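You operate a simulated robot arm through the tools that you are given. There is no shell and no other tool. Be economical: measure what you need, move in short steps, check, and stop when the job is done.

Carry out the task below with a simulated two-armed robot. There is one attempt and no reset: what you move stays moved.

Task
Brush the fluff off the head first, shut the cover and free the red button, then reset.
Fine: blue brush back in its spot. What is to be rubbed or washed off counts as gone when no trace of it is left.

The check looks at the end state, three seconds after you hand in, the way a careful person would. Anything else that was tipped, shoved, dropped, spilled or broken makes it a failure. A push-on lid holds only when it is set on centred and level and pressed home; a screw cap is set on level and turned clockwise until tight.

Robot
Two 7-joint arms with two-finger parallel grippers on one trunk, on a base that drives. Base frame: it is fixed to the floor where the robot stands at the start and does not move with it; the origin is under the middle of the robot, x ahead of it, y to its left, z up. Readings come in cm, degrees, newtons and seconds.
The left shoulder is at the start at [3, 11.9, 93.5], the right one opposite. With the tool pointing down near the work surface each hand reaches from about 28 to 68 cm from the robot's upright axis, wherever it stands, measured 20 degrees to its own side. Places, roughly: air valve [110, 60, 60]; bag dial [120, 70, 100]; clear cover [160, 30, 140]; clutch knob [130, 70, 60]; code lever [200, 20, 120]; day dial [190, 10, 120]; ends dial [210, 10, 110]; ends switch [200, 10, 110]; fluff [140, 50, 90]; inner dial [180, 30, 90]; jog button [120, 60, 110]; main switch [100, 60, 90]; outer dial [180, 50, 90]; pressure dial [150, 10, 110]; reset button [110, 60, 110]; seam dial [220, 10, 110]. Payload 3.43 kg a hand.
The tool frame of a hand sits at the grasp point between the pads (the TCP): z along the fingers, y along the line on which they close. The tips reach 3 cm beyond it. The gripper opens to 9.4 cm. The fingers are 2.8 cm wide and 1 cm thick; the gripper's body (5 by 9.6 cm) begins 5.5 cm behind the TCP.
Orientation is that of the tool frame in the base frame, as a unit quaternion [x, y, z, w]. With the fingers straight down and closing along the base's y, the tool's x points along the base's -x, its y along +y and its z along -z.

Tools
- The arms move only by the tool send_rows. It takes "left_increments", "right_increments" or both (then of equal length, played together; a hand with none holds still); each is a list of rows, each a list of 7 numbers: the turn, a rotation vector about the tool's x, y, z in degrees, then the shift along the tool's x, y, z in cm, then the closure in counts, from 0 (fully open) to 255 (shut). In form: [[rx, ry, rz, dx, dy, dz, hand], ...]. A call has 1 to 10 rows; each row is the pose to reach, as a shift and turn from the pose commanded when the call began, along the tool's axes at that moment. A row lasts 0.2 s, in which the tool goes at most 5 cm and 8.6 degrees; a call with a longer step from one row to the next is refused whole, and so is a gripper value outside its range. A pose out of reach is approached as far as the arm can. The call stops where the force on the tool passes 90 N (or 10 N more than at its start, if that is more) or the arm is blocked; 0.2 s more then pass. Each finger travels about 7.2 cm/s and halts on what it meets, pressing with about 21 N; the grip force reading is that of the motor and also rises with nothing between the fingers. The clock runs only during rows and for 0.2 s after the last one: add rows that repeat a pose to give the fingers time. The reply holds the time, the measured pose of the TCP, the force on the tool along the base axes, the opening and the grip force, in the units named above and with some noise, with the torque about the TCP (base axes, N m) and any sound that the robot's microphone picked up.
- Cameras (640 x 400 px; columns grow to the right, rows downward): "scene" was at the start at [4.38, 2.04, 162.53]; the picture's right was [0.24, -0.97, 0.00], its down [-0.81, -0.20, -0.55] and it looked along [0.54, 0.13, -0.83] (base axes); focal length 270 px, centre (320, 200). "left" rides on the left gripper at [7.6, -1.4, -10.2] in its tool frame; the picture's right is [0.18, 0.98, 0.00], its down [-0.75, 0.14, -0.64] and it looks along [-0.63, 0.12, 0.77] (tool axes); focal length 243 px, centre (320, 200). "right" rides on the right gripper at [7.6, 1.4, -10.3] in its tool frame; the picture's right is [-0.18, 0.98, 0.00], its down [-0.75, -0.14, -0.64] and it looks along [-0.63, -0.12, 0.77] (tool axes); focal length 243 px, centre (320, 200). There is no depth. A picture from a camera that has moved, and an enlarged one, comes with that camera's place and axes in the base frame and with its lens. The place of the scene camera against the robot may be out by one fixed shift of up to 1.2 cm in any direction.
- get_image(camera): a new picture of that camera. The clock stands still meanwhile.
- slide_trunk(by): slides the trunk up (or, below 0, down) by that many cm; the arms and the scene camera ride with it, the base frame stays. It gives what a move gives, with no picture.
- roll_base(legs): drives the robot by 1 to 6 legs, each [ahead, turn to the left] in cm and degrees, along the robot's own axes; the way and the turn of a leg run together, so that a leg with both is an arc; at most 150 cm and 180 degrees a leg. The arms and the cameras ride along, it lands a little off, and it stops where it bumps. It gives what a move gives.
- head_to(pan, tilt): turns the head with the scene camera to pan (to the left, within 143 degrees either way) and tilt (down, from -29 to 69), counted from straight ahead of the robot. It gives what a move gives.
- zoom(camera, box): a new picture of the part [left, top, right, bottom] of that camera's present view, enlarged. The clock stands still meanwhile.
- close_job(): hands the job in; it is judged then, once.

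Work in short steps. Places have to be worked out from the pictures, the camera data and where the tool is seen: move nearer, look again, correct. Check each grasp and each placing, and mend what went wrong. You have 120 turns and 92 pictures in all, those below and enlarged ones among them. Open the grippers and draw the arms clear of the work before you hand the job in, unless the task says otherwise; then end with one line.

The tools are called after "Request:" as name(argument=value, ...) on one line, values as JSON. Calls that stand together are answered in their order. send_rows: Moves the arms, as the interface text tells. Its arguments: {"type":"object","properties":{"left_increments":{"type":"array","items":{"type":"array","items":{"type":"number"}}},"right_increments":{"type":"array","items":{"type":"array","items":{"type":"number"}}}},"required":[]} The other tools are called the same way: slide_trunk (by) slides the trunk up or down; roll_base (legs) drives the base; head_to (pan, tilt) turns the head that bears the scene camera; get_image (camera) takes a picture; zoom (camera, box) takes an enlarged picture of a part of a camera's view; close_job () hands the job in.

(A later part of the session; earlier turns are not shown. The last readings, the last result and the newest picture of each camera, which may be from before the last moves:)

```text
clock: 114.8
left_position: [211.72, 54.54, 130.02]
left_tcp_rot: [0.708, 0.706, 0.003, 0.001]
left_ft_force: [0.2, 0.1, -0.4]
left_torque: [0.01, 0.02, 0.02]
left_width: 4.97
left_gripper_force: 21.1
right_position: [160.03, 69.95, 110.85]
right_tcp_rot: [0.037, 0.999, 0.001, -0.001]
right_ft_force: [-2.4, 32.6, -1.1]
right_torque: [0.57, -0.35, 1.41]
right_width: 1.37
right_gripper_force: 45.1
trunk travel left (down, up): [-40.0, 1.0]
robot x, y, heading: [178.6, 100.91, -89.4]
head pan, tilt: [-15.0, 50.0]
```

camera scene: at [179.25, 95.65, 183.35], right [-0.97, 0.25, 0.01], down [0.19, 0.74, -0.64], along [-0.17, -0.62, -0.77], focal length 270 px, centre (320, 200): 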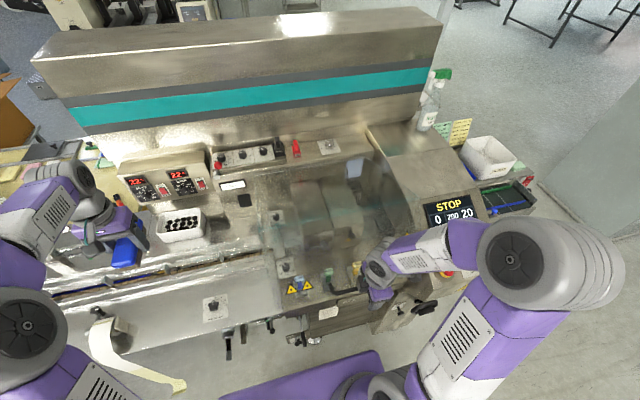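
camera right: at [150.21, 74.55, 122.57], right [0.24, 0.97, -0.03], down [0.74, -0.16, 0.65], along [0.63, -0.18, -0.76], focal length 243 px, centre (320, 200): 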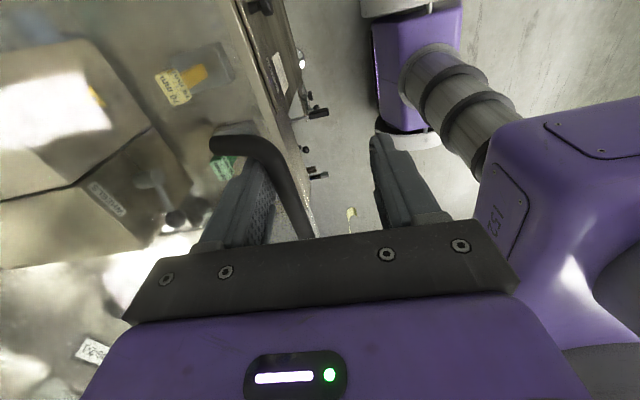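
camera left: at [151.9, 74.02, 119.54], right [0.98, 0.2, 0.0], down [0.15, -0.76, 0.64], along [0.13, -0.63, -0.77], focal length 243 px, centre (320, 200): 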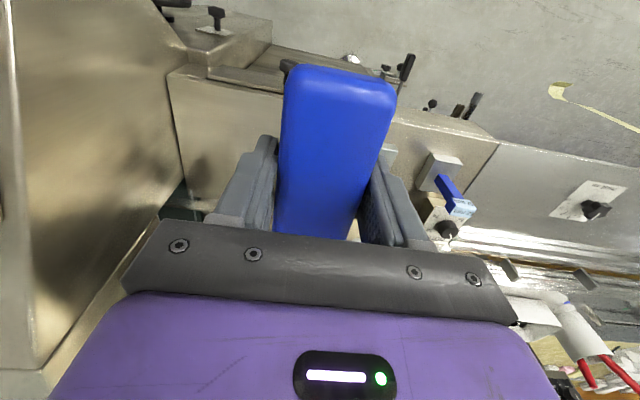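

Re-gripped. Lowering along the known path to z≈95.

Request:
send_rows(right_increments=[[0, 0, 0, 0, 0.8, 1, 255], [0, 0, 0, 0, 0.7, 4, 255], [0, 0, 0, 0, 0.2, 7, 255], [0, 0, 0, 0, -0.4, 10, 255], [0, 0, 0, 0, -1.2, 13, 255], [0, 0, 0, 0, -2.1, 16, 255]])

```text
clock: 116.2
left_position: [211.64, 53.94, 129.92]
left_tcp_rot: [0.707, 0.707, 0.004, -0.001]
left_ft_force: [-0.1, 0.4, -1.3]
left_torque: [0.06, -0.04, -0.01]
left_width: 5.0
left_gripper_force: 20.5
right_position: [160.05, 66.82, 94.62]
right_tcp_rot: [0.039, 0.999, -0.003, -0.001]
right_ft_force: [-6.3, 7.0, -6.0]
right_torque: [0.22, 0.93, 1.33]
right_width: 1.42
right_gripper_force: 44.4
trunk travel left (down, up): [-40.0, 1.0]
robot x, y, heading: [178.52, 100.82, -90.1]
head pan, tilt: [-15.0, 50.0]
```

Request:
send_rows(right_increments=[[0, 0, 0, 0, -0.15, 0.7, 255], [0, 0, 0, 0, -0.3, 1.4, 255], [0, 0, 0, 0, -0.45, 2.0, 255], [0, 0, 0, 0, -0.5, 2.4, 255]])

```text
clock: 117.2
left_position: [211.64, 54.23, 129.89]
left_tcp_rot: [0.708, 0.706, 0.003, -0.001]
left_ft_force: [0.1, 0.6, -1.3]
left_torque: [0.03, 0.01, 0.02]
left_width: 4.97
left_gripper_force: 21.3
right_position: [160.05, 66.21, 92.49]
right_tcp_rot: [0.035, 0.999, -0.009, 0.005]
right_ft_force: [-8.7, 1.7, 15.2]
right_torque: [-8.58, -1.84, 3.13]
right_width: 1.53
right_gripper_force: 45.3
trunk travel left (down, up): [-40.0, 1.0]
robot x, y, heading: [179.07, 100.85, -89.7]
head pan, tilt: [-15.0, 50.0]
```

The large torque suggests the gripper body presses on the cover's lip. I'll open to 5 cm, shift 1.3 cm towards me, and lift strictly straight up.

Request:
send_rows(right_increments=[[0, 0, 0, 0, 0.3, 0, 115], [0, 0, 0, 0, 0.6, 0, 115], [0, 0, 0, 0, 1.2, 0, 115], [0, 0, 0, 0, 1.2, 0, 115]])

```text
clock: 118.2
left_position: [211.69, 54.15, 129.9]
left_tcp_rot: [0.707, 0.707, 0.003, -0.001]
left_ft_force: [-0.3, 0.3, -1.3]
left_torque: [-0.02, -0.01, 0.01]
left_width: 5.01
left_gripper_force: 21.1
right_position: [160.17, 67.54, 92.42]
right_tcp_rot: [0.041, 0.999, -0.003, 0.0]
right_ft_force: [0.4, -0.2, -0.1]
right_torque: [0.02, 0.02, -0.01]
right_width: 5.16
right_gripper_force: 0.1
trunk travel left (down, up): [-40.0, 1.0]
robot x, y, heading: [178.16, 100.96, -89.8]
head pan, tilt: [-15.0, 50.0]
```

Free of load now. Lifting straight up.

Request:
send_rows(right_increments=[[0, 0, 0, 0, 0, -2, 115], [0, 0, 0, 0, 0, -4, 115], [0, 0, 0, 0, 0, -7, 115], [0, 0, 0, 0, 0, -11, 115], [0, 0, 0, 0, 0, -15, 115], [0, 0, 0, 0, 0, -19, 115], [0, 0, 0, 0, 0, -23, 115]])

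Request:
zoom(camera="scene", box=[220, 130, 460, 340])

Request:
get_image(camera="right")

```text
clock: 119.8
left_position: [211.68, 54.14, 129.82]
left_tcp_rot: [0.708, 0.707, 0.003, -0.001]
left_ft_force: [-0.8, 1.1, 0.0]
left_torque: [0.01, -0.02, 0.0]
left_width: 4.98
left_gripper_force: 20.9
right_position: [159.63, 67.93, 115.53]
right_tcp_rot: [0.04, 0.999, -0.004, 0.001]
right_ft_force: [-0.1, 0.1, 0.8]
right_torque: [0.04, 0.05, 0.03]
right_width: 5.18
right_gripper_force: 0.0
trunk travel left (down, up): [-40.0, 1.0]
robot x, y, heading: [178.84, 100.84, -89.7]
head pan, tilt: [-15.0, 50.0]
```

```text
1.90 times, centred on (340, 235) of scene
camera zoom: at [177.29, 96.92, 183.37], right [-0.97, 0.26, 0.0], down [0.2, 0.74, -0.64], along [-0.17, -0.62, -0.77], focal length 513 px, centre (282, 133)
```

zoom: 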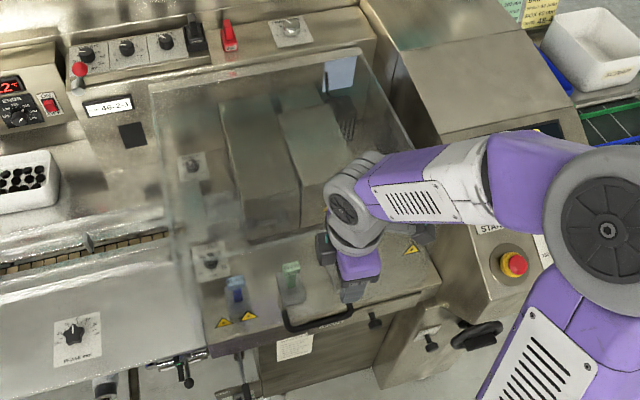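

```text
31 pictures are left
camera right: at [152.28, 69.93, 125.85], right [0.26, 0.97, -0.01], down [0.74, -0.2, 0.64], along [0.62, -0.17, -0.76], focal length 243 px, centre (320, 200)
```

right: 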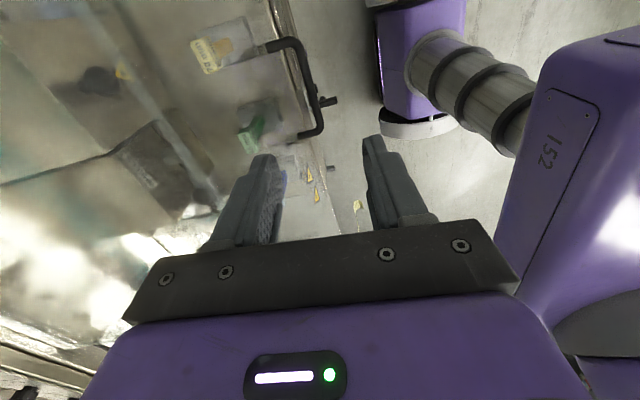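

The cover stays down. To be sure it is home, I'll close the fingers and press down on the top plate near its front edge.

Request:
send_rows(right_increments=[[0, 0, 0, 0, 0, -4, 255], [0, 0, 0, 0, 0, -7, 255], [0, 0, 0, 0, -3, -7, 255], [0, 0, 0, 0, -6, -7, 255], [0, 0, 0, 0, -10, -7, 255], [0, 0, 0, 0, -10, -5, 255], [0, 0, 0, 0, -10, -3, 255], [0, 0, 0, 0, -10, -1.5, 255], [0, 0, 0, 0, -10, 0, 255]])

Request:
zoom(camera="scene", box=[260, 190, 440, 320])

```text
clock: 121.8
left_position: [211.75, 54.24, 129.75]
left_tcp_rot: [0.707, 0.708, 0.004, -0.002]
left_ft_force: [-0.3, -0.5, -1.5]
left_torque: [0.04, 0.0, -0.02]
left_width: 4.99
left_gripper_force: 20.6
right_position: [159.22, 57.62, 115.54]
right_tcp_rot: [0.04, 0.999, -0.004, 0.002]
right_ft_force: [-0.1, 1.1, 0.1]
right_torque: [0.0, 0.02, -0.01]
right_width: 0.0
right_gripper_force: 20.7
trunk travel left (down, up): [-40.0, 1.0]
robot x, y, heading: [178.91, 101.1, -89.9]
head pan, tilt: [-15.0, 50.0]
```

```text
3.08 times, centred on (350, 255) of scene
camera zoom: at [177.29, 96.78, 183.36], right [-0.97, 0.26, 0.0], down [0.2, 0.74, -0.64], along [-0.17, -0.62, -0.77], focal length 829 px, centre (228, 31)
```

zoom: 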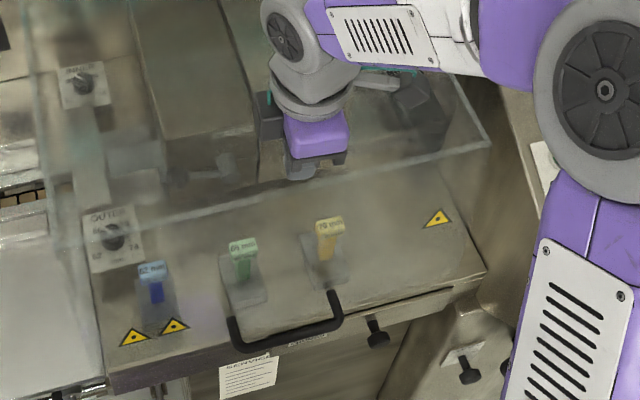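

I see the plate's front edge at about y 60, z 111.6 below the fingertips. Pressing down gently.

Request:
send_rows(right_increments=[[0, 0, 0, 0, 0, 0.5, 255], [0, 0, 0, 0, 0, 1, 255], [0, 0, 0, 0, 0, 1.5, 255], [0, 0, 0, 0, 0, 2, 255]])

```text
clock: 122.8
left_position: [211.65, 54.48, 129.95]
left_tcp_rot: [0.707, 0.707, 0.003, 0.0]
left_ft_force: [-0.1, -0.4, -0.5]
left_torque: [0.03, 0.0, 0.01]
left_width: 4.99
left_gripper_force: 21.5
right_position: [159.19, 57.86, 114.14]
right_tcp_rot: [0.04, 0.999, -0.01, 0.001]
right_ft_force: [-7.4, 1.9, 49.7]
right_torque: [0.32, 0.43, 0.25]
right_width: 0.01
right_gripper_force: 20.8
trunk travel left (down, up): [-40.0, 1.0]
robot x, y, heading: [178.71, 100.8, -89.9]
head pan, tilt: [-15.0, 50.0]
```

Firm stop at 50 N. One slightly stronger press, then up and away.

Request:
send_rows(right_increments=[[0, 0, 0, 0, 0, 0.3, 255], [0, 0, 0, 0, 0, 0.3, 255], [0, 0, 0, 0, 0, -2, 255], [0, 0, 0, 0, 0, -5, 255], [0, 0, 0, 0, 0, -9, 255], [0, 0, 0, 0, 4, -10, 255], [0, 0, 0, 0, 8, -10, 255], [0, 0, 0, 0, 12, -10, 255], [0, 0, 0, 0, 16, -10, 255]])

Request:
get_image(camera="scene")

```text
clock: 124.8
left_position: [211.62, 54.32, 129.89]
left_tcp_rot: [0.707, 0.708, 0.004, 0.0]
left_ft_force: [0.0, 0.8, -0.3]
left_torque: [-0.02, 0.0, 0.0]
left_width: 5.0
left_gripper_force: 21.0
right_position: [160.63, 74.22, 123.27]
right_tcp_rot: [0.039, 0.999, -0.005, 0.001]
right_ft_force: [0.0, 0.7, -0.5]
right_torque: [-0.01, 0.0, -0.01]
right_width: 0.0
right_gripper_force: 20.7
trunk travel left (down, up): [-40.0, 1.0]
robot x, y, heading: [178.58, 100.93, -89.9]
head pan, tilt: [-15.0, 50.0]
```

```text
29 pictures are left
camera scene: at [177.31, 97.06, 183.37], right [-0.97, 0.26, 0.0], down [0.2, 0.74, -0.64], along [-0.17, -0.62, -0.77], focal length 270 px, centre (320, 200)
```

scene: 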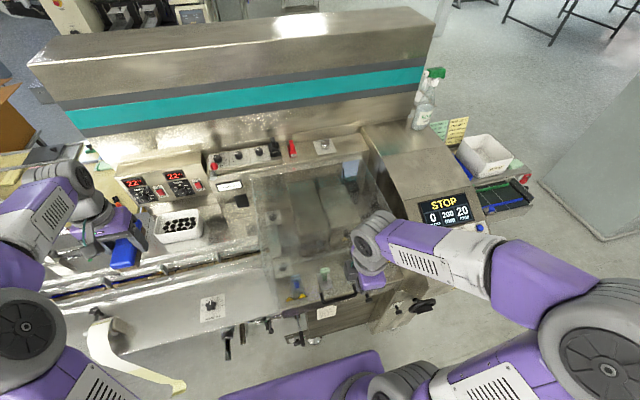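

Cover is down. Next the red button: I'll back off, shift ~35 cm towards the console, and lower the trunk.

Request:
roll_base(legs=[[-30, 0], [0, -90], [36, 0], [0, 90]])

Request:
slide_trunk(by=-15)

Request:
head_to(pan=-12, tilt=42)

Request:
get_image(camera="scene")

```text
clock: 136.4
left_position: [175.28, 83.57, 129.88]
left_tcp_rot: [0.701, 0.713, 0.003, -0.001]
left_ft_force: [-0.3, 0.2, -1.0]
left_torque: [0.0, 0.0, 0.01]
left_width: 4.99
left_gripper_force: 20.9
right_position: [123.73, 102.63, 123.26]
right_tcp_rot: [0.032, 0.999, -0.003, 0.0]
right_ft_force: [-0.6, 0.2, -0.7]
right_torque: [0.0, -0.03, 0.03]
right_width: 0.0
right_gripper_force: 21.1
trunk travel left (down, up): [-40.0, 1.0]
robot x, y, heading: [141.72, 129.7, -89.1]
head pan, tilt: [-15.0, 50.0]
```

```text
clock: 138.2
left_position: [175.27, 83.43, 114.79]
left_tcp_rot: [0.702, 0.712, 0.004, -0.002]
left_ft_force: [0.0, 0.8, -0.4]
left_torque: [0.01, 0.0, -0.04]
left_width: 4.99
left_gripper_force: 21.1
right_position: [123.75, 102.67, 108.22]
right_tcp_rot: [0.032, 0.999, -0.004, 0.001]
right_ft_force: [0.4, 0.0, 0.2]
right_torque: [0.03, 0.0, -0.05]
right_width: 0.01
right_gripper_force: 21.2
trunk travel left (down, up): [-25.0, 16.0]
robot x, y, heading: [141.82, 129.36, -89.1]
head pan, tilt: [-15.0, 50.0]
```

```text
clock: 138.9
left_position: [175.26, 83.54, 114.62]
left_tcp_rot: [0.702, 0.713, 0.003, -0.001]
left_ft_force: [-0.1, -0.7, -0.6]
left_torque: [0.03, 0.01, 0.01]
left_width: 5.02
left_gripper_force: 21.2
right_position: [123.81, 102.6, 108.18]
right_tcp_rot: [0.032, 0.999, -0.003, 0.001]
right_ft_force: [0.1, -0.1, 0.1]
right_torque: [0.02, -0.01, -0.02]
right_width: 0.0
right_gripper_force: 21.4
trunk travel left (down, up): [-25.0, 16.0]
robot x, y, heading: [141.61, 129.78, -89.2]
head pan, tilt: [-12.0, 42.0]
```

```text
28 pictures are left
camera scene: at [140.47, 124.98, 169.48], right [-0.98, 0.19, 0.0], down [0.13, 0.66, -0.74], along [-0.14, -0.73, -0.67], focal length 270 px, centre (320, 200)
```

scene: 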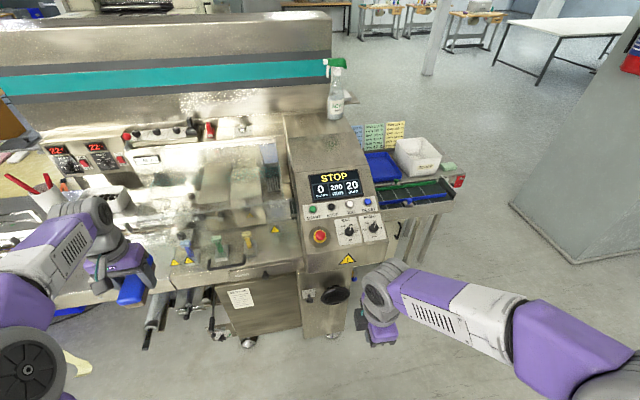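

Now I'll tilt the right hand 30° to stand square to the sloping panel and stage it ~10 cm off the red button.

Request:
send_rows(right_increments=[[0, 0, 0, -1, -3, -3, 60], [7.5, 0, 0, -2, -7, -5.7, 60], [15, 0, 0, -3.5, -11, -5.7, 60], [22.5, 0, 0, -5, -15, -5.7, 60], [30, 0, 0, -6, -19, -5.7, 60], [30, 0, 0, -7, -23, -5.7, 60], [30, 0, 0, -7.1, -27, -5.7, 60]])

Request:
get_image(camera="right")

Request:
zoom(camera="scene", box=[270, 150, 410, 280])

```text
clock: 140.5
left_position: [175.34, 83.46, 114.82]
left_tcp_rot: [0.701, 0.713, 0.004, -0.001]
left_ft_force: [0.4, 0.7, -0.8]
left_torque: [0.0, -0.01, -0.01]
left_width: 5.0
left_gripper_force: 20.9
right_position: [129.03, 75.28, 113.97]
right_tcp_rot: [0.031, 0.965, -0.262, -0.007]
right_ft_force: [0.1, -0.1, -0.2]
right_torque: [-0.01, 0.0, -0.01]
right_width: 7.2
right_gripper_force: 0.1
trunk travel left (down, up): [-25.0, 16.0]
robot x, y, heading: [141.63, 129.96, -88.9]
head pan, tilt: [-12.0, 42.0]
```

```text
27 pictures are left
camera right: at [121.86, 82.11, 122.26], right [0.24, 0.83, -0.5], down [0.76, 0.15, 0.63], along [0.6, -0.53, -0.6], focal length 243 px, centre (320, 200)
```

right: 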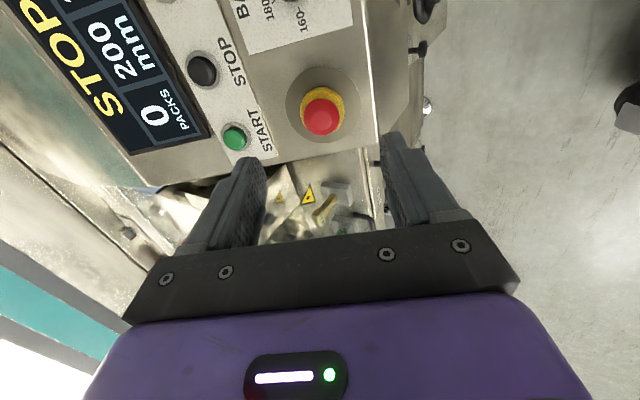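

```text
3.08 times, centred on (340, 215) of scene
camera zoom: at [140.46, 124.89, 169.48], right [-0.98, 0.19, 0.0], down [0.13, 0.66, -0.74], along [-0.14, -0.73, -0.67], focal length 829 px, centre (258, 154)
```

zoom: 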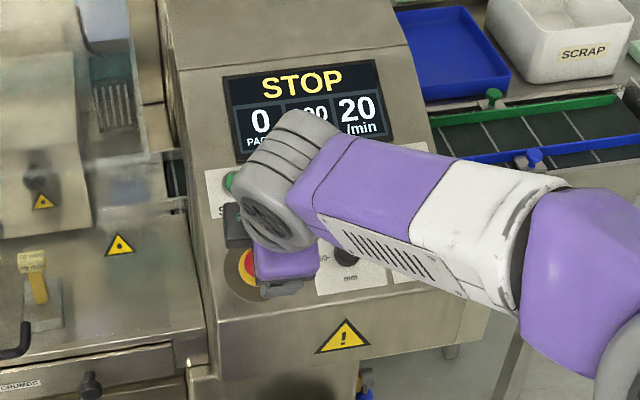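

Red cap confirmed at [129, 70.2, 105.2], right on the tool axis. Advance 8.2 cm and close on it.

Request:
send_rows(right_increments=[[0, 0, 0, 0, 0, 3, 60], [0, 0, 0, 0, 0, 5.5, 60], [0, 0, 0, 0, 0, 7.2, 60], [0, 0, 0, 0, 0, 8.2, 60], [0, 0, 0, 0, 0, 8.2, 255], [0, 0, 0, 0, 0, 8.2, 255], [0, 0, 0, 0, 0, 8.2, 255], [0, 0, 0, 0, 0, 8.2, 255]])

Request:
get_image(camera="right")

```text
clock: 142.3
left_position: [175.34, 83.72, 114.86]
left_tcp_rot: [0.701, 0.713, 0.003, 0.0]
left_ft_force: [-0.7, 0.4, -1.6]
left_torque: [0.02, 0.02, -0.02]
left_width: 4.97
left_gripper_force: 21.1
right_position: [128.67, 71.33, 107.09]
right_tcp_rot: [0.031, 0.965, -0.261, -0.007]
right_ft_force: [-0.2, 5.3, -3.8]
right_torque: [0.27, 0.13, 0.29]
right_width: 2.77
right_gripper_force: 45.8
trunk travel left (down, up): [-25.0, 16.0]
robot x, y, heading: [141.63, 129.97, -89.0]
head pan, tilt: [-12.0, 42.0]
```

```text
25 pictures are left
camera right: at [121.62, 78.13, 115.33], right [0.24, 0.83, -0.5], down [0.76, 0.15, 0.63], along [0.6, -0.53, -0.6], focal length 243 px, centre (320, 200)
```

right: 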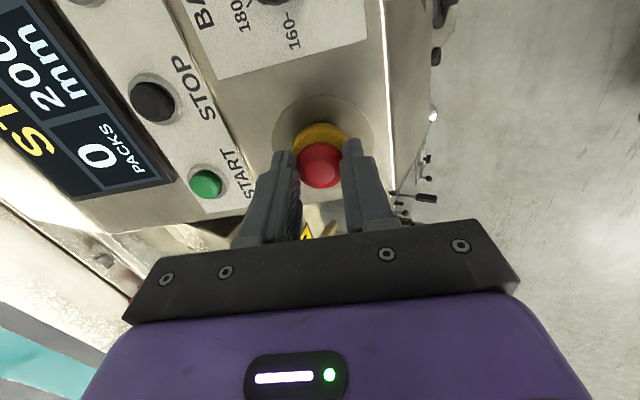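

Gripped on the cap (2.8 cm). I'll twist clockwise as seen by the operator, up to 45°, and listen.

Request:
send_rows(right_increments=[[0, 0, 8, 0, 0, 0, 255], [0, 0, 16, 0, 0, 0, 255], [0, 0, 24, 0, 0, 0, 255], [0, 0, 32, 0, 0, 0, 255], [0, 0, 40, 0, 0, 0, 255], [0, 0, 48, 0, 0, 0, 255]])

Request:
get_image(camera="right")

```text
clock: 143.7
left_position: [175.36, 83.92, 114.98]
left_tcp_rot: [0.702, 0.712, 0.003, 0.0]
left_ft_force: [1.1, -0.3, -1.0]
left_torque: [0.0, 0.01, 0.02]
left_width: 5.0
left_gripper_force: 21.1
right_position: [128.83, 71.08, 107.58]
right_tcp_rot: [0.422, 0.866, -0.248, 0.104]
right_ft_force: [-0.5, 13.6, 27.7]
right_torque: [0.26, 0.19, 0.19]
right_width: 0.0
right_gripper_force: 33.1
trunk travel left (down, up): [-25.0, 16.0]
robot x, y, heading: [141.97, 129.72, -89.1]
head pan, tilt: [-12.0, 42.0]
```

```text
24 pictures are left
camera right: at [125.6, 82.35, 113.08], right [0.88, 0.39, -0.27], down [0.38, -0.25, 0.89], along [0.28, -0.89, -0.37], focal length 243 px, centre (320, 200)
```

right: 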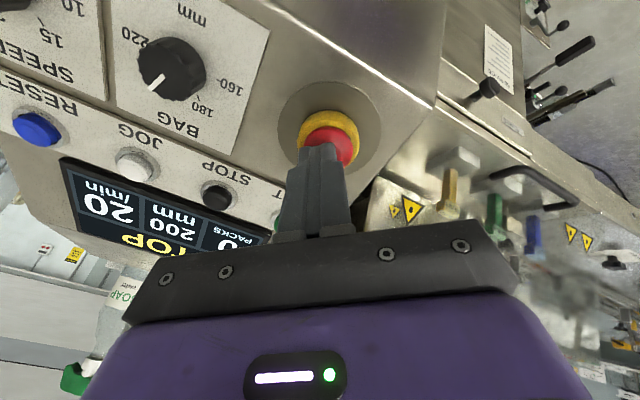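

It slipped off the dome: the grip was too shallow. I'll back off, turn back, open and re-grip about 0.9 cm deeper.

Request:
send_rows(right_increments=[[0, 0, 0, 0, 0, -2, 255], [0, 0, -8, 0, 0, -3, 90], [0, 0, -16, 0, 0, -3, 90], [0, 0, -24, 0, 0, -3, 90], [0, 0, -32, 0, 0, -3, 90], [0, 0, -40, 0, 0, -3, 90], [0, 0, -48, 0, 0, -3, 90]])

Request:
get_image(camera="right")

```text
clock: 145.3
left_position: [175.28, 83.56, 114.82]
left_tcp_rot: [0.702, 0.712, 0.004, -0.001]
left_ft_force: [0.9, 0.6, -0.5]
left_torque: [0.03, -0.02, -0.02]
left_width: 4.99
left_gripper_force: 20.8
right_position: [128.87, 72.68, 109.44]
right_tcp_rot: [0.03, 0.965, -0.262, -0.008]
right_ft_force: [-0.1, -0.2, -0.9]
right_torque: [0.0, 0.0, 0.02]
right_width: 6.1
right_gripper_force: 0.0
trunk travel left (down, up): [-25.0, 16.0]
robot x, y, heading: [141.37, 129.77, -89.1]
head pan, tilt: [-12.0, 42.0]
```

```text
23 pictures are left
camera right: at [121.7, 79.54, 117.76], right [0.24, 0.83, -0.5], down [0.76, 0.16, 0.63], along [0.6, -0.53, -0.6], focal length 243 px, centre (320, 200)
```

right: 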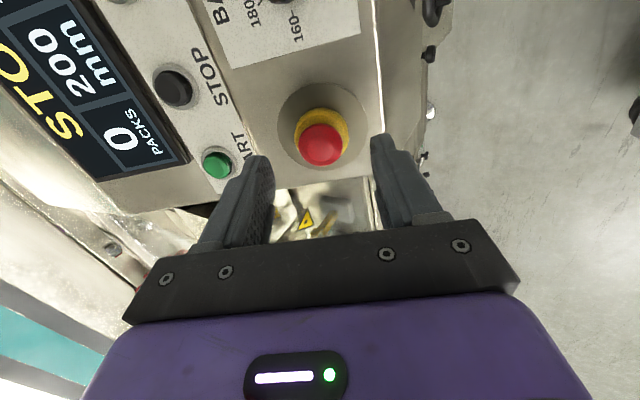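

Centered. Advance 3.6 cm and close.

Request:
send_rows(right_increments=[[0, 0, 0, 0, 0, 1.5, 90], [0, 0, 0, 0, 0, 2.7, 90], [0, 0, 0, 0, 0, 3.6, 90], [0, 0, 0, 0, 0, 3.6, 255], [0, 0, 0, 0, 0, 3.6, 255], [0, 0, 0, 0, 0, 3.6, 255], [0, 0, 0, 0, 0, 3.6, 255]])

```text
clock: 146.9
left_position: [175.3, 83.56, 114.83]
left_tcp_rot: [0.701, 0.713, 0.004, -0.002]
left_ft_force: [-1.1, 0.2, -0.7]
left_torque: [0.0, -0.02, -0.02]
left_width: 5.0
left_gripper_force: 21.4
right_position: [128.68, 70.78, 106.2]
right_tcp_rot: [0.032, 0.965, -0.261, -0.008]
right_ft_force: [1.0, 2.1, -5.5]
right_torque: [0.12, 0.07, -0.02]
right_width: 3.95
right_gripper_force: 45.3
trunk travel left (down, up): [-25.0, 16.0]
robot x, y, heading: [141.16, 130.11, -89.1]
head pan, tilt: [-12.0, 42.0]
```

Width 3.95 cm here. Trying a careful twist and watching the torque.

Request:
send_rows(right_increments=[[0, 0, 6, 0, 0, 0, 255], [0, 0, 12, 0, 0, 0, 255], [0, 0, 18, 0, 0, 0, 255]])

```text
clock: 147.7
left_position: [175.3, 83.6, 114.67]
left_tcp_rot: [0.702, 0.713, 0.003, -0.001]
left_ft_force: [0.2, 1.0, -1.7]
left_torque: [0.01, -0.02, 0.0]
left_width: 4.98
left_gripper_force: 21.1
right_position: [128.8, 70.99, 106.32]
right_tcp_rot: [0.182, 0.948, -0.257, 0.033]
right_ft_force: [2.4, 7.0, -18.0]
right_torque: [0.65, 0.81, -0.37]
right_width: 3.93
right_gripper_force: 45.3
trunk travel left (down, up): [-25.0, 16.0]
robot x, y, heading: [141.7, 129.99, -88.8]
head pan, tilt: [-12.0, 42.0]
```

It turns with modest torque; continuing the twist.

Request:
send_rows(right_increments=[[0, 0, 8, 0, 0, 0, 255], [0, 0, 16, 0, 0, 0, 255], [0, 0, 24, 0, 0, 0, 255], [0, 0, 32, 0, 0, 0, 255], [0, 0, 40, 0, 0, 0, 255]])

Request:
get_image(camera="right")

```text
clock: 148.9
left_position: [175.44, 83.62, 114.76]
left_tcp_rot: [0.702, 0.712, 0.004, -0.001]
left_ft_force: [-0.4, 0.1, -0.7]
left_torque: [-0.02, -0.01, 0.02]
left_width: 4.98
left_gripper_force: 20.7
right_position: [129.11, 70.98, 106.46]
right_tcp_rot: [0.494, 0.83, -0.23, 0.119]
right_ft_force: [10.3, 12.4, -19.7]
right_torque: [1.06, 0.34, 1.01]
right_width: 4.06
right_gripper_force: 44.9
trunk travel left (down, up): [-25.0, 16.0]
robot x, y, heading: [141.32, 129.79, -89.1]
head pan, tilt: [-12.0, 42.0]
```

```text
22 pictures are left
camera right: at [127.04, 82.47, 111.71], right [0.95, 0.26, -0.18], down [0.26, -0.31, 0.91], along [0.18, -0.91, -0.36], focal length 243 px, centre (320, 200)
```

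right: 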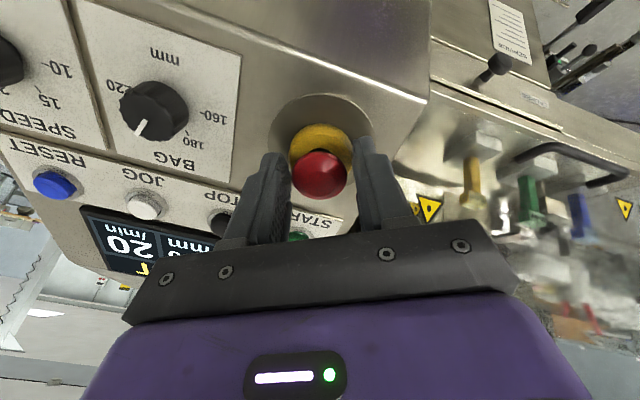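

The red cap seems to stand further out. I'll release, back off to the earlier viewing pose and compare.

Request:
send_rows(right_increments=[[0, 0, 0, 0, 0, 0, 90], [0, 0, 0, 0, 0, 0, 90], [0, 0, 0, 0, 0, -2, 90], [0, 0, -8, 0, 0, -4, 90], [0, 0, -16, 0, 0, -4, 90], [0, 0, -24, 0, 0, -4, 90], [0, 0, -32, 0, 0, -4, 90], [0, 0, -40, 0, 0, -4, 90], [0, 0, -48, 0, 0, -4, 90], [0, 0, -56, 0, 0, -4, 90]])

Request:
get_image(camera="right")

```text
clock: 151.1
left_position: [175.26, 83.66, 114.68]
left_tcp_rot: [0.702, 0.713, 0.004, -0.001]
left_ft_force: [-0.1, 0.2, -0.9]
left_torque: [0.05, -0.01, -0.05]
left_width: 5.01
left_gripper_force: 21.0
right_position: [129.1, 72.98, 110.1]
right_tcp_rot: [0.047, 0.964, -0.262, -0.002]
right_ft_force: [-0.1, -0.3, -0.1]
right_torque: [-0.03, 0.0, -0.01]
right_width: 6.08
right_gripper_force: 0.2
trunk travel left (down, up): [-25.0, 16.0]
robot x, y, heading: [141.45, 129.84, -89.0]
head pan, tilt: [-12.0, 42.0]
```

```text
21 pictures are left
camera right: at [121.95, 79.95, 118.16], right [0.27, 0.83, -0.49], down [0.76, 0.13, 0.64], along [0.59, -0.55, -0.59], focal length 243 px, centre (320, 200)
```

right: 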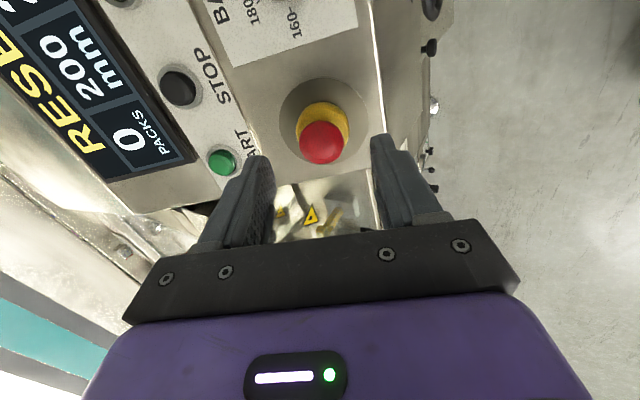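

The display now says RESET: the red button is free. RESET is at about [111.0, 61.1, 108.3]. I'll back the right hand off, shift it sideways with fingers shut, draw the left hand back, and drive 12 cm nearer.

Request:
send_rows(right_increments=[[0, 0, 0, 0, 0, -4, 255], [0, 0, 0, 0, 0, -8, 255], [0, 0, 0, 2, 0, -10, 255], [0, 0, 0, 6, 0, -10, 255], [0, 0, 0, 10, 0, -10, 255], [0, 0, 0, 14, 0, -10, 255], [0, 0, 0, 17.2, 0, -10, 255]], left_increments=[[0, 0, 0, 2, 0, -2, 255], [0, 0, 0, 4, 0, -4, 255], [0, 0, 0, 6, 0, -6, 255], [0, 0, 0, 8, 0, -6, 255], [0, 0, 0, 8, 0, -6, 255], [0, 0, 0, 8, 0, -6, 255], [0, 0, 0, 8, 0, -6, 255]])

Request:
roll_base(legs=[[12, 0]])

Request:
get_image(camera="right")

```text
clock: 152.7
left_position: [175.1, 91.41, 120.91]
left_tcp_rot: [0.701, 0.713, 0.004, -0.001]
left_ft_force: [0.9, 0.6, -0.3]
left_torque: [0.01, 0.0, 0.01]
left_width: 4.99
left_gripper_force: 21.2
right_position: [111.76, 79.55, 118.35]
right_tcp_rot: [0.049, 0.964, -0.262, -0.002]
right_ft_force: [-0.2, -0.2, 0.8]
right_torque: [0.02, 0.02, 0.01]
right_width: 0.02
right_gripper_force: 21.2
trunk travel left (down, up): [-25.0, 16.0]
robot x, y, heading: [141.59, 130.25, -88.9]
head pan, tilt: [-12.0, 42.0]
```

```text
clock: 153.9
left_position: [175.23, 79.3, 120.88]
left_tcp_rot: [0.702, 0.712, 0.004, -0.001]
left_ft_force: [0.4, 0.4, -1.7]
left_torque: [0.02, 0.02, -0.01]
left_width: 5.0
left_gripper_force: 21.1
right_position: [112.0, 67.64, 118.42]
right_tcp_rot: [0.049, 0.964, -0.262, -0.003]
right_ft_force: [0.5, -0.1, 0.5]
right_torque: [0.0, -0.01, 0.0]
right_width: 0.0
right_gripper_force: 21.3
trunk travel left (down, up): [-25.0, 16.0]
robot x, y, heading: [141.5, 117.61, -88.9]
head pan, tilt: [-12.0, 42.0]
```

```text
20 pictures are left
camera right: at [104.92, 74.65, 126.48], right [0.27, 0.83, -0.49], down [0.76, 0.13, 0.64], along [0.59, -0.55, -0.59], focal length 243 px, centre (320, 200)
```

right: 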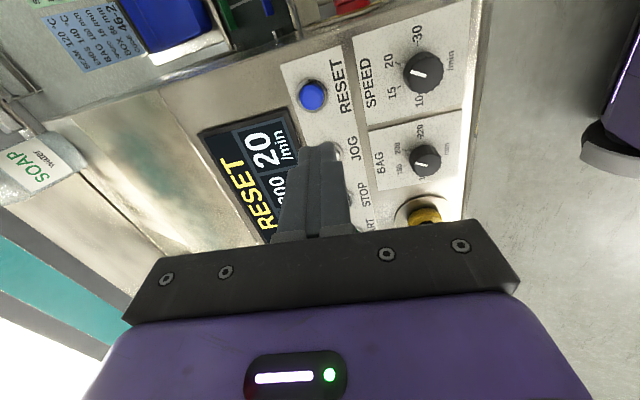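

RESET confirmed at [110.6, 61.1, 108.3]. Aligning and approaching along the normal to just above it.

Request:
send_rows(right_increments=[[0, 0, 0, 0.5, -0.3, 2.5, 255], [0, 0, 0, 1.0, -0.65, 5, 255], [0, 0, 0, 1.0, -0.65, 7.5, 255]])

Request:
zoom(camera="right", box=[220, 60, 440, 230])

```text
clock: 154.7
left_position: [175.09, 79.31, 120.73]
left_tcp_rot: [0.703, 0.712, 0.004, -0.001]
left_ft_force: [-0.3, 0.8, -1.1]
left_torque: [0.01, 0.0, -0.03]
left_width: 4.99
left_gripper_force: 21.4
right_position: [110.75, 63.17, 112.23]
right_tcp_rot: [0.048, 0.964, -0.262, -0.004]
right_ft_force: [0.3, 0.5, -0.1]
right_torque: [0.01, 0.02, 0.04]
right_width: 0.0
right_gripper_force: 21.1
trunk travel left (down, up): [-25.0, 16.0]
robot x, y, heading: [141.43, 117.81, -89.0]
head pan, tilt: [-12.0, 42.0]
```

```text
2.35 times, centred on (330, 145) of right
camera zoom: at [103.61, 70.31, 120.34], right [0.27, 0.82, -0.49], down [0.76, 0.13, 0.64], along [0.59, -0.55, -0.59], focal length 571 px, centre (296, 329)
```

zoom: 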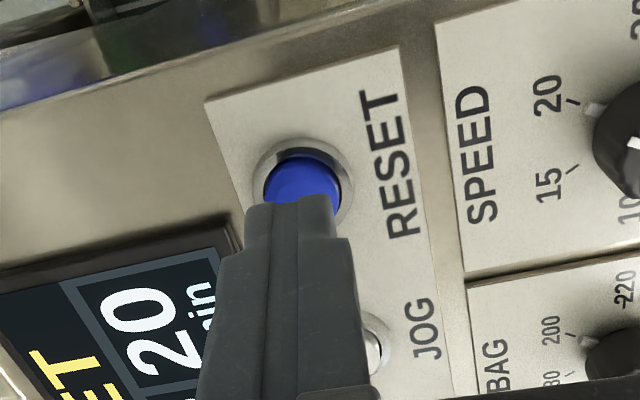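

Well aligned. Pressing RESET in small steps.

Request:
send_rows(right_increments=[[0, 0, 0, 0, 0, 0.6, 255], [0, 0, 0, 0, 0, 1.2, 255], [0, 0, 0, 0, 0, 1.6, 255], [0, 0, 0, 0, 0, 2.0, 255]])

```text
clock: 155.7
left_position: [175.21, 79.37, 120.96]
left_tcp_rot: [0.702, 0.712, 0.004, -0.001]
left_ft_force: [-0.9, 0.3, -0.6]
left_torque: [0.03, 0.02, -0.01]
left_width: 5.01
left_gripper_force: 21.0
right_position: [110.75, 62.53, 110.39]
right_tcp_rot: [0.049, 0.964, -0.263, -0.003]
right_ft_force: [-0.5, 0.4, 0.6]
right_torque: [0.03, 0.02, 0.01]
right_width: 0.02
right_gripper_force: 21.2
trunk travel left (down, up): [-25.0, 16.0]
robot x, y, heading: [141.51, 117.43, -89.3]
head pan, tilt: [-12.0, 42.0]
```

Request:
send_rows(right_increments=[[0, 0, 0, 0, 0, 0.4, 255], [0, 0, 0, 0, 0, 0.8, 255], [0, 0, 0, 0, 0, 1.2, 255], [0, 0, 0, 0, 0, 1.2, 255]])

Request:
zoom(camera="right", box=[160, 60, 420, 260])

```text
clock: 156.7
left_position: [175.29, 79.62, 120.91]
left_tcp_rot: [0.703, 0.712, 0.003, 0.0]
left_ft_force: [-0.2, 0.5, -0.3]
left_torque: [0.01, -0.03, 0.01]
left_width: 4.99
left_gripper_force: 20.7
right_position: [110.7, 61.98, 109.99]
right_tcp_rot: [0.049, 0.963, -0.267, -0.003]
right_ft_force: [-0.2, 14.9, 22.2]
right_torque: [0.13, -0.16, 0.13]
right_width: 0.0
right_gripper_force: 21.1
trunk travel left (down, up): [-25.0, 16.0]
robot x, y, heading: [141.63, 117.61, -89.1]
head pan, tilt: [-12.0, 42.0]
heard: click
```

```text
2.00 times, centred on (290, 160) of right
camera zoom: at [103.64, 69.24, 118.04], right [0.27, 0.82, -0.5], down [0.76, 0.14, 0.64], along [0.59, -0.55, -0.59], focal length 485 px, centre (380, 280)
```

zoom: 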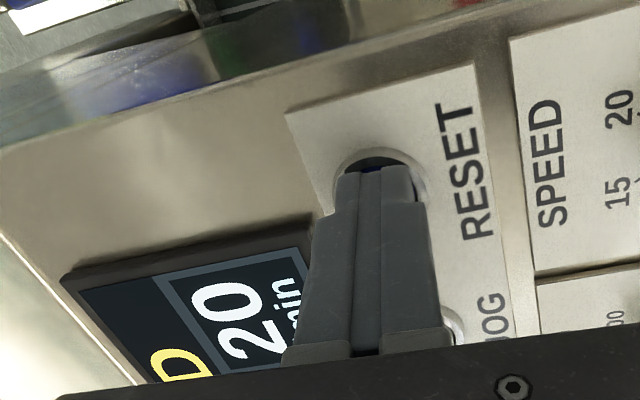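

A click was heard. I'll draw the hand back along the normal and read the display.

Request:
send_rows(right_increments=[[0, 0, 0, 0, 0, -2, 255], [0, 0, 0, 0, 0, -6, 255], [0, 0, 0, 0, 0, -10, 255], [0, 0, 0, 0, 3, -12, 255], [0, 0, 0, 2, 6, -14, 255], [0, 0, 0, 4, 10, -14, 255]])

Request:
get_image(camera="scene")

```text
clock: 158.1
left_position: [175.28, 79.5, 120.83]
left_tcp_rot: [0.703, 0.712, 0.003, -0.001]
left_ft_force: [0.1, 0.3, -0.2]
left_torque: [0.0, 0.0, 0.02]
left_width: 5.01
left_gripper_force: 20.9
right_position: [108.0, 78.02, 116.67]
right_tcp_rot: [0.048, 0.964, -0.263, -0.003]
right_ft_force: [0.4, -0.8, -0.4]
right_torque: [-0.02, -0.02, 0.01]
right_width: 0.0
right_gripper_force: 21.2
trunk travel left (down, up): [-25.0, 16.0]
robot x, y, heading: [141.55, 117.81, -89.1]
head pan, tilt: [-12.0, 42.0]
```

```text
17 pictures are left
camera scene: at [140.61, 113.05, 169.49], right [-0.98, 0.19, 0.0], down [0.13, 0.66, -0.74], along [-0.14, -0.73, -0.67], focal length 270 px, centre (320, 200)
```

scene: 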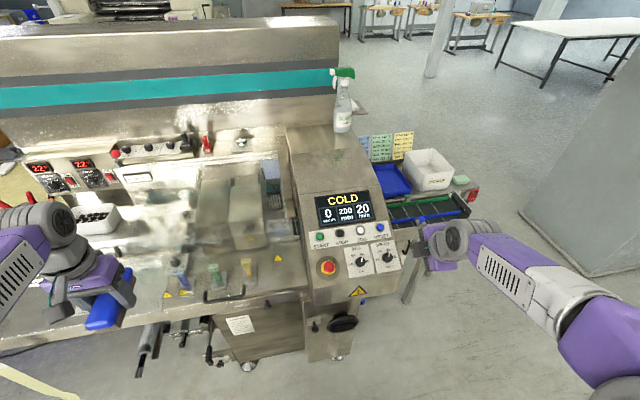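

Display says COLD: the reset took (no stop fault). Quick zoom on the deck through the shut cover to recheck the fluff spot.

Request:
zoom(camera="scene", box=[190, 210, 320, 310])

```text
4.00 times, centred on (255, 260) of scene
camera zoom: at [140.61, 113.05, 169.49], right [-0.98, 0.19, 0.0], down [0.13, 0.66, -0.74], along [-0.14, -0.73, -0.67], focal length 1078 px, centre (580, -40)
```

zoom: 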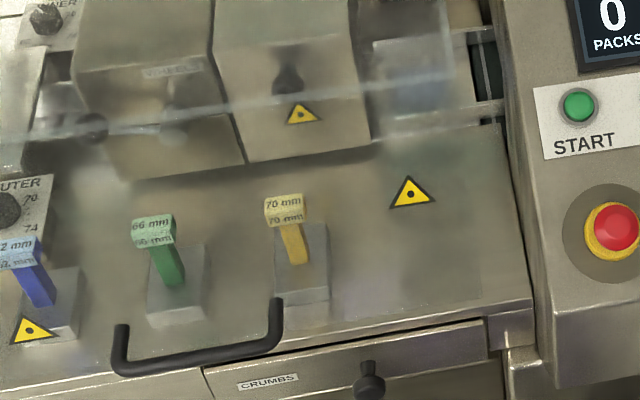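

All three machine steps are done and the deck is clean. Now I return the brush: reverse the route I came by, head kept forward away from the extinguisher.

Request:
head_to(pan=0, tilt=45)

Request:
roll_base(legs=[[-22, 0], [0, -91], [135, 0]])

```text
clock: 158.8
left_position: [175.21, 79.39, 120.98]
left_tcp_rot: [0.702, 0.712, 0.004, -0.002]
left_ft_force: [-0.3, 0.1, -1.1]
left_torque: [0.01, -0.04, -0.01]
left_width: 4.99
left_gripper_force: 20.6
right_position: [108.11, 77.87, 116.65]
right_tcp_rot: [0.049, 0.964, -0.263, -0.004]
right_ft_force: [0.3, -0.6, 0.0]
right_torque: [0.0, 0.0, 0.01]
right_width: 0.0
right_gripper_force: 21.3
trunk travel left (down, up): [-25.0, 16.0]
robot x, y, heading: [141.56, 117.95, -89.4]
head pan, tilt: [0.0, 45.0]
```

```text
clock: 170.6
left_position: [-28.63, 101.37, 120.82]
left_tcp_rot: [1.0, 0.021, 0.003, 0.001]
left_ft_force: [0.3, -0.6, -1.5]
left_torque: [0.01, -0.01, 0.02]
left_width: 5.01
left_gripper_force: 21.1
right_position: [-31.94, 168.36, 116.75]
right_tcp_rot: [0.708, 0.656, -0.186, -0.186]
right_ft_force: [1.1, -0.5, -0.8]
right_torque: [0.01, 0.02, 0.01]
right_width: 0.0
right_gripper_force: 21.0
trunk travel left (down, up): [-25.0, 16.0]
robot x, y, heading: [9.04, 135.77, -177.7]
head pan, tilt: [0.0, 45.0]
```

I'll tuck the right hand in, then turn right to heading ≈79° for the reverse leg.

Request:
send_rows(right_increments=[[0, 0, 0, -4, 1, 0, 255], [0, 0, 0, -8, 3, 0, 255], [0, 0, 0, -10, 5, 0, 255]])

Request:
roll_base(legs=[[0, -103], [-50, 0]])

```text
clock: 171.4
left_position: [-28.62, 101.45, 120.83]
left_tcp_rot: [1.0, 0.021, 0.002, 0.002]
left_ft_force: [-0.1, -1.0, -0.6]
left_torque: [0.0, 0.01, 0.02]
left_width: 4.99
left_gripper_force: 21.1
right_position: [-28.19, 158.03, 114.46]
right_tcp_rot: [0.708, 0.656, -0.186, -0.185]
right_ft_force: [-0.3, 0.7, 0.0]
right_torque: [0.04, 0.04, 0.03]
right_width: 0.03
right_gripper_force: 21.0
trunk travel left (down, up): [-25.0, 16.0]
robot x, y, heading: [8.84, 136.02, -177.6]
head pan, tilt: [0.0, 45.0]
```

```text
clock: 178.7
left_position: [-25.32, 131.91, 120.88]
left_tcp_rot: [-0.63, 0.776, 0.0, -0.003]
left_ft_force: [0.1, -0.1, -0.4]
left_torque: [0.0, 0.02, -0.01]
left_width: 5.0
left_gripper_force: 21.3
right_position: [29.73, 117.58, 114.31]
right_tcp_rot: [0.953, -0.155, 0.031, -0.261]
right_ft_force: [-0.7, -0.4, 0.3]
right_torque: [0.02, -0.02, 0.0]
right_width: 0.02
right_gripper_force: 21.2
trunk travel left (down, up): [-25.0, 16.0]
robot x, y, heading: [-1.16, 86.83, 78.2]
head pan, tilt: [0.0, 45.0]
```

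On track. Reversing the remaining 86 cm.

Request:
roll_base(legs=[[-86, 0], [0, -78]])

Request:
slide_trunk(by=-5)

Request:
get_image(camera="scene")

```text
clock: 186.5
left_position: [20.64, 38.9, 120.88]
left_tcp_rot: [-0.03, 1.0, 0.002, -0.003]
left_ft_force: [0.4, -0.2, -0.7]
left_torque: [-0.01, -0.01, -0.01]
left_width: 4.96
left_gripper_force: 20.9
right_position: [21.33, -17.9, 114.27]
right_tcp_rot: [-0.664, 0.701, -0.183, 0.188]
right_ft_force: [0.7, 0.9, -0.4]
right_torque: [-0.03, 0.0, -0.02]
right_width: 0.02
right_gripper_force: 21.5
trunk travel left (down, up): [-25.0, 16.0]
robot x, y, heading: [-16.21, 3.7, 3.5]
head pan, tilt: [0.0, 45.0]
```

```text
clock: 187.5
left_position: [20.69, 38.86, 115.9]
left_tcp_rot: [-0.031, 1.0, 0.001, -0.004]
left_ft_force: [-0.1, 0.1, 0.0]
left_torque: [0.01, 0.03, 0.01]
left_width: 5.0
left_gripper_force: 21.2
right_position: [21.39, -17.86, 109.42]
right_tcp_rot: [-0.664, 0.701, -0.183, 0.188]
right_ft_force: [-0.4, 0.5, 0.2]
right_torque: [-0.02, 0.0, 0.01]
right_width: 0.0
right_gripper_force: 21.4
trunk travel left (down, up): [-20.0, 21.0]
robot x, y, heading: [-16.27, 3.77, 3.7]
head pan, tilt: [0.0, 45.0]
```

```text
15 pictures are left
camera scene: at [-10.56, 4.32, 164.06], right [0.06, -1.0, 0.0], down [-0.71, -0.04, -0.71], along [0.71, 0.04, -0.71], focal length 270 px, centre (320, 200)
```

scene: 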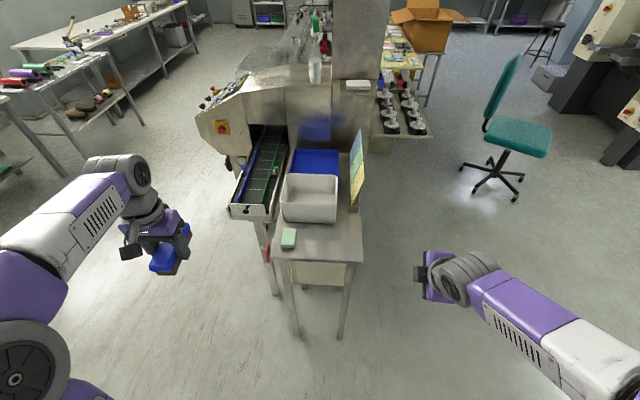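

Back near the table, sponge and box untouched. I'll zoom to see the cover from this side, since something translucent shows above the machine.

Request:
zoom(camera="scene", box=[190, 0, 410, 150])

```text
2.67 times, centred on (300, 75) of scene
camera zoom: at [-10.56, 4.32, 164.06], right [0.06, -1.0, 0.0], down [-0.71, -0.04, -0.71], along [0.71, 0.04, -0.71], focal length 719 px, centre (373, 533)
```

zoom: 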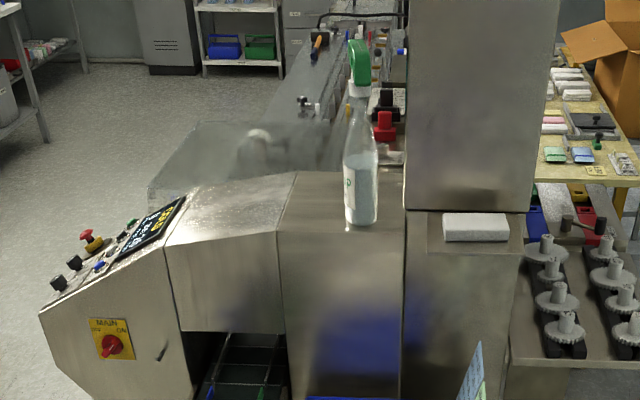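

Cover shut, bottle standing, red button out. Driving forward 16 cm and straightening.

Request:
roll_base(legs=[[16, -3.7]])

```text
clock: 188.9
left_position: [38.55, 36.69, 115.85]
left_tcp_rot: [0.002, 1.0, 0.002, -0.004]
left_ft_force: [0.8, 0.9, -1.4]
left_torque: [0.03, 0.04, 0.0]
left_width: 4.98
left_gripper_force: 21.4
right_position: [35.46, -19.94, 109.31]
right_tcp_rot: [-0.64, 0.723, -0.189, 0.181]
right_ft_force: [0.7, 0.1, 0.2]
right_torque: [-0.01, -0.03, -0.02]
right_width: 0.0
right_gripper_force: 21.3
trunk travel left (down, up): [-20.0, 21.0]
robot x, y, heading: [-0.85, 4.4, -0.3]
head pan, tilt: [0.0, 45.0]
```

Now over the brush spot: TCP to [47.4, 9.0], z≈106 first.

Request:
send_rows(left_increments=[[0, 0, 0, -1.5, -4.5, 0, 255], [0, 0, 0, -3, -9, 0, 255], [0, 0, 0, -4.5, -13.5, 2, 255], [0, 0, 0, -6, -18, 4, 255], [0, 0, 0, -7.5, -22.5, 6, 255], [0, 0, 0, -8.8, -26.5, 8, 255], [0, 0, 0, -8.85, -27.65, 10, 255]])

Request:
get_image(camera="left")

```text
refused: row 3 steps farther than a row can; nothing moved
```

```text
13 pictures are left
camera left: at [30.92, 35.28, 126.05], right [-0.18, 0.98, 0.01], down [0.76, 0.13, 0.64], along [0.63, 0.12, -0.77], focal length 243 px, centre (320, 200)
```

left: 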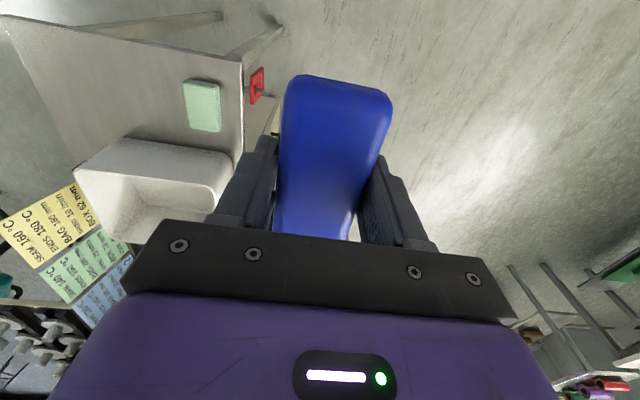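

Step too long; redo with shorter steps. The brush seems slid up in the grip by under a centimetre, so I'll lower until contact.

Request:
send_rows(left_increments=[[0, 0, 0, -1.4, -4.3, 0, 255], [0, 0, 0, -2.8, -8.6, 0, 255], [0, 0, 0, -4.2, -12.9, 0, 255], [0, 0, 0, -5.6, -17.2, 0, 255], [0, 0, 0, -7, -21.5, 0, 255], [0, 0, 0, -8.4, -25.5, 0, 255], [0, 0, 0, -8.6, -27.65, 3, 255], [0, 0, 0, -8.6, -27.65, 7, 255], [0, 0, 0, -8.6, -27.65, 11, 255]])

Request:
get_image(camera="left")

```text
clock: 190.9
left_position: [46.54, 9.48, 104.53]
left_tcp_rot: [0.003, 1.0, 0.002, -0.003]
left_ft_force: [0.4, 0.5, -1.7]
left_torque: [0.02, -0.02, 0.02]
left_width: 4.98
left_gripper_force: 20.6
right_position: [35.44, -20.02, 109.35]
right_tcp_rot: [-0.64, 0.722, -0.189, 0.182]
right_ft_force: [-0.1, 0.0, -1.1]
right_torque: [-0.01, 0.0, -0.01]
right_width: 0.0
right_gripper_force: 21.0
trunk travel left (down, up): [-20.0, 21.0]
robot x, y, heading: [-0.71, 3.89, -0.5]
head pan, tilt: [0.0, 45.0]
```

```text
12 pictures are left
camera left: at [38.91, 7.94, 114.75], right [-0.18, 0.98, 0.01], down [0.76, 0.13, 0.64], along [0.63, 0.12, -0.77], focal length 243 px, centre (320, 200)
```

left: 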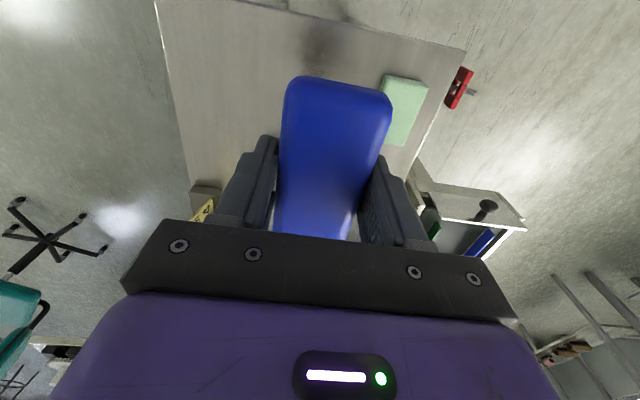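

Correcting to x 47.1, y 9.0 and lowering to z≈90.

Request:
send_rows(left_increments=[[0, 0, 0, -0.6, -0.4, 4, 255], [0, 0, 0, -0.6, -0.4, 8, 255], [0, 0, 0, -0.6, -0.4, 11.5, 255], [0, 0, 0, -0.6, -0.4, 13.5, 255], [0, 0, 0, -0.6, -0.4, 14.5, 255]])

```text
clock: 192.1
left_position: [47.15, 8.8, 90.17]
left_tcp_rot: [0.004, 1.0, 0.002, -0.003]
left_ft_force: [-0.8, -1.2, -0.4]
left_torque: [-0.02, 0.0, -0.02]
left_width: 5.01
left_gripper_force: 21.4
right_position: [35.39, -19.86, 109.5]
right_tcp_rot: [-0.64, 0.723, -0.189, 0.181]
right_ft_force: [-0.2, -0.5, -0.4]
right_torque: [0.0, -0.01, 0.04]
right_width: 0.01
right_gripper_force: 20.7
trunk travel left (down, up): [-20.0, 21.0]
robot x, y, heading: [-0.9, 3.79, -0.3]
head pan, tilt: [0.0, 45.0]
```

Request:
send_rows(left_increments=[[0, 0, 0, 0, 0.1, 0.6, 255], [0, 0, 0, 0, 0.2, 1.2, 255], [0, 0, 0, 0, 0.2, 1.6, 255], [0, 0, 0, 0, 0.2, 2.0, 255]])

```text
clock: 193.1
left_position: [47.37, 8.96, 88.17]
left_tcp_rot: [0.004, 1.0, 0.001, -0.003]
left_ft_force: [-0.4, -0.5, -1.2]
left_torque: [0.01, 0.0, 0.01]
left_width: 5.01
left_gripper_force: 20.7
right_position: [35.3, -19.98, 109.44]
right_tcp_rot: [-0.639, 0.723, -0.189, 0.182]
right_ft_force: [0.1, 0.2, 0.3]
right_torque: [0.0, 0.01, 0.01]
right_width: 0.0
right_gripper_force: 20.9
trunk travel left (down, up): [-20.0, 21.0]
robot x, y, heading: [-0.74, 4.15, -0.2]
head pan, tilt: [0.0, 45.0]
```

No contact yet, as expected. Lowering a little more.

Request:
send_rows(left_increments=[[0, 0, 0, 0, 0, 0.3, 255], [0, 0, 0, 0, 0, 0.5, 255], [0, 0, 0, 0, 0, 0.7, 255]])

```text
clock: 193.9
left_position: [47.24, 9.12, 87.43]
left_tcp_rot: [0.004, 1.0, 0.002, -0.002]
left_ft_force: [0.2, 0.4, 4.6]
left_torque: [-0.09, -0.36, 0.04]
left_width: 4.96
left_gripper_force: 20.9
right_position: [35.26, -19.98, 109.3]
right_tcp_rot: [-0.639, 0.723, -0.189, 0.182]
right_ft_force: [0.9, 0.4, 0.3]
right_torque: [0.02, 0.01, -0.02]
right_width: 0.0
right_gripper_force: 20.6
trunk travel left (down, up): [-20.0, 21.0]
robot x, y, heading: [-0.82, 4.35, -0.3]
head pan, tilt: [0.0, 45.0]
```

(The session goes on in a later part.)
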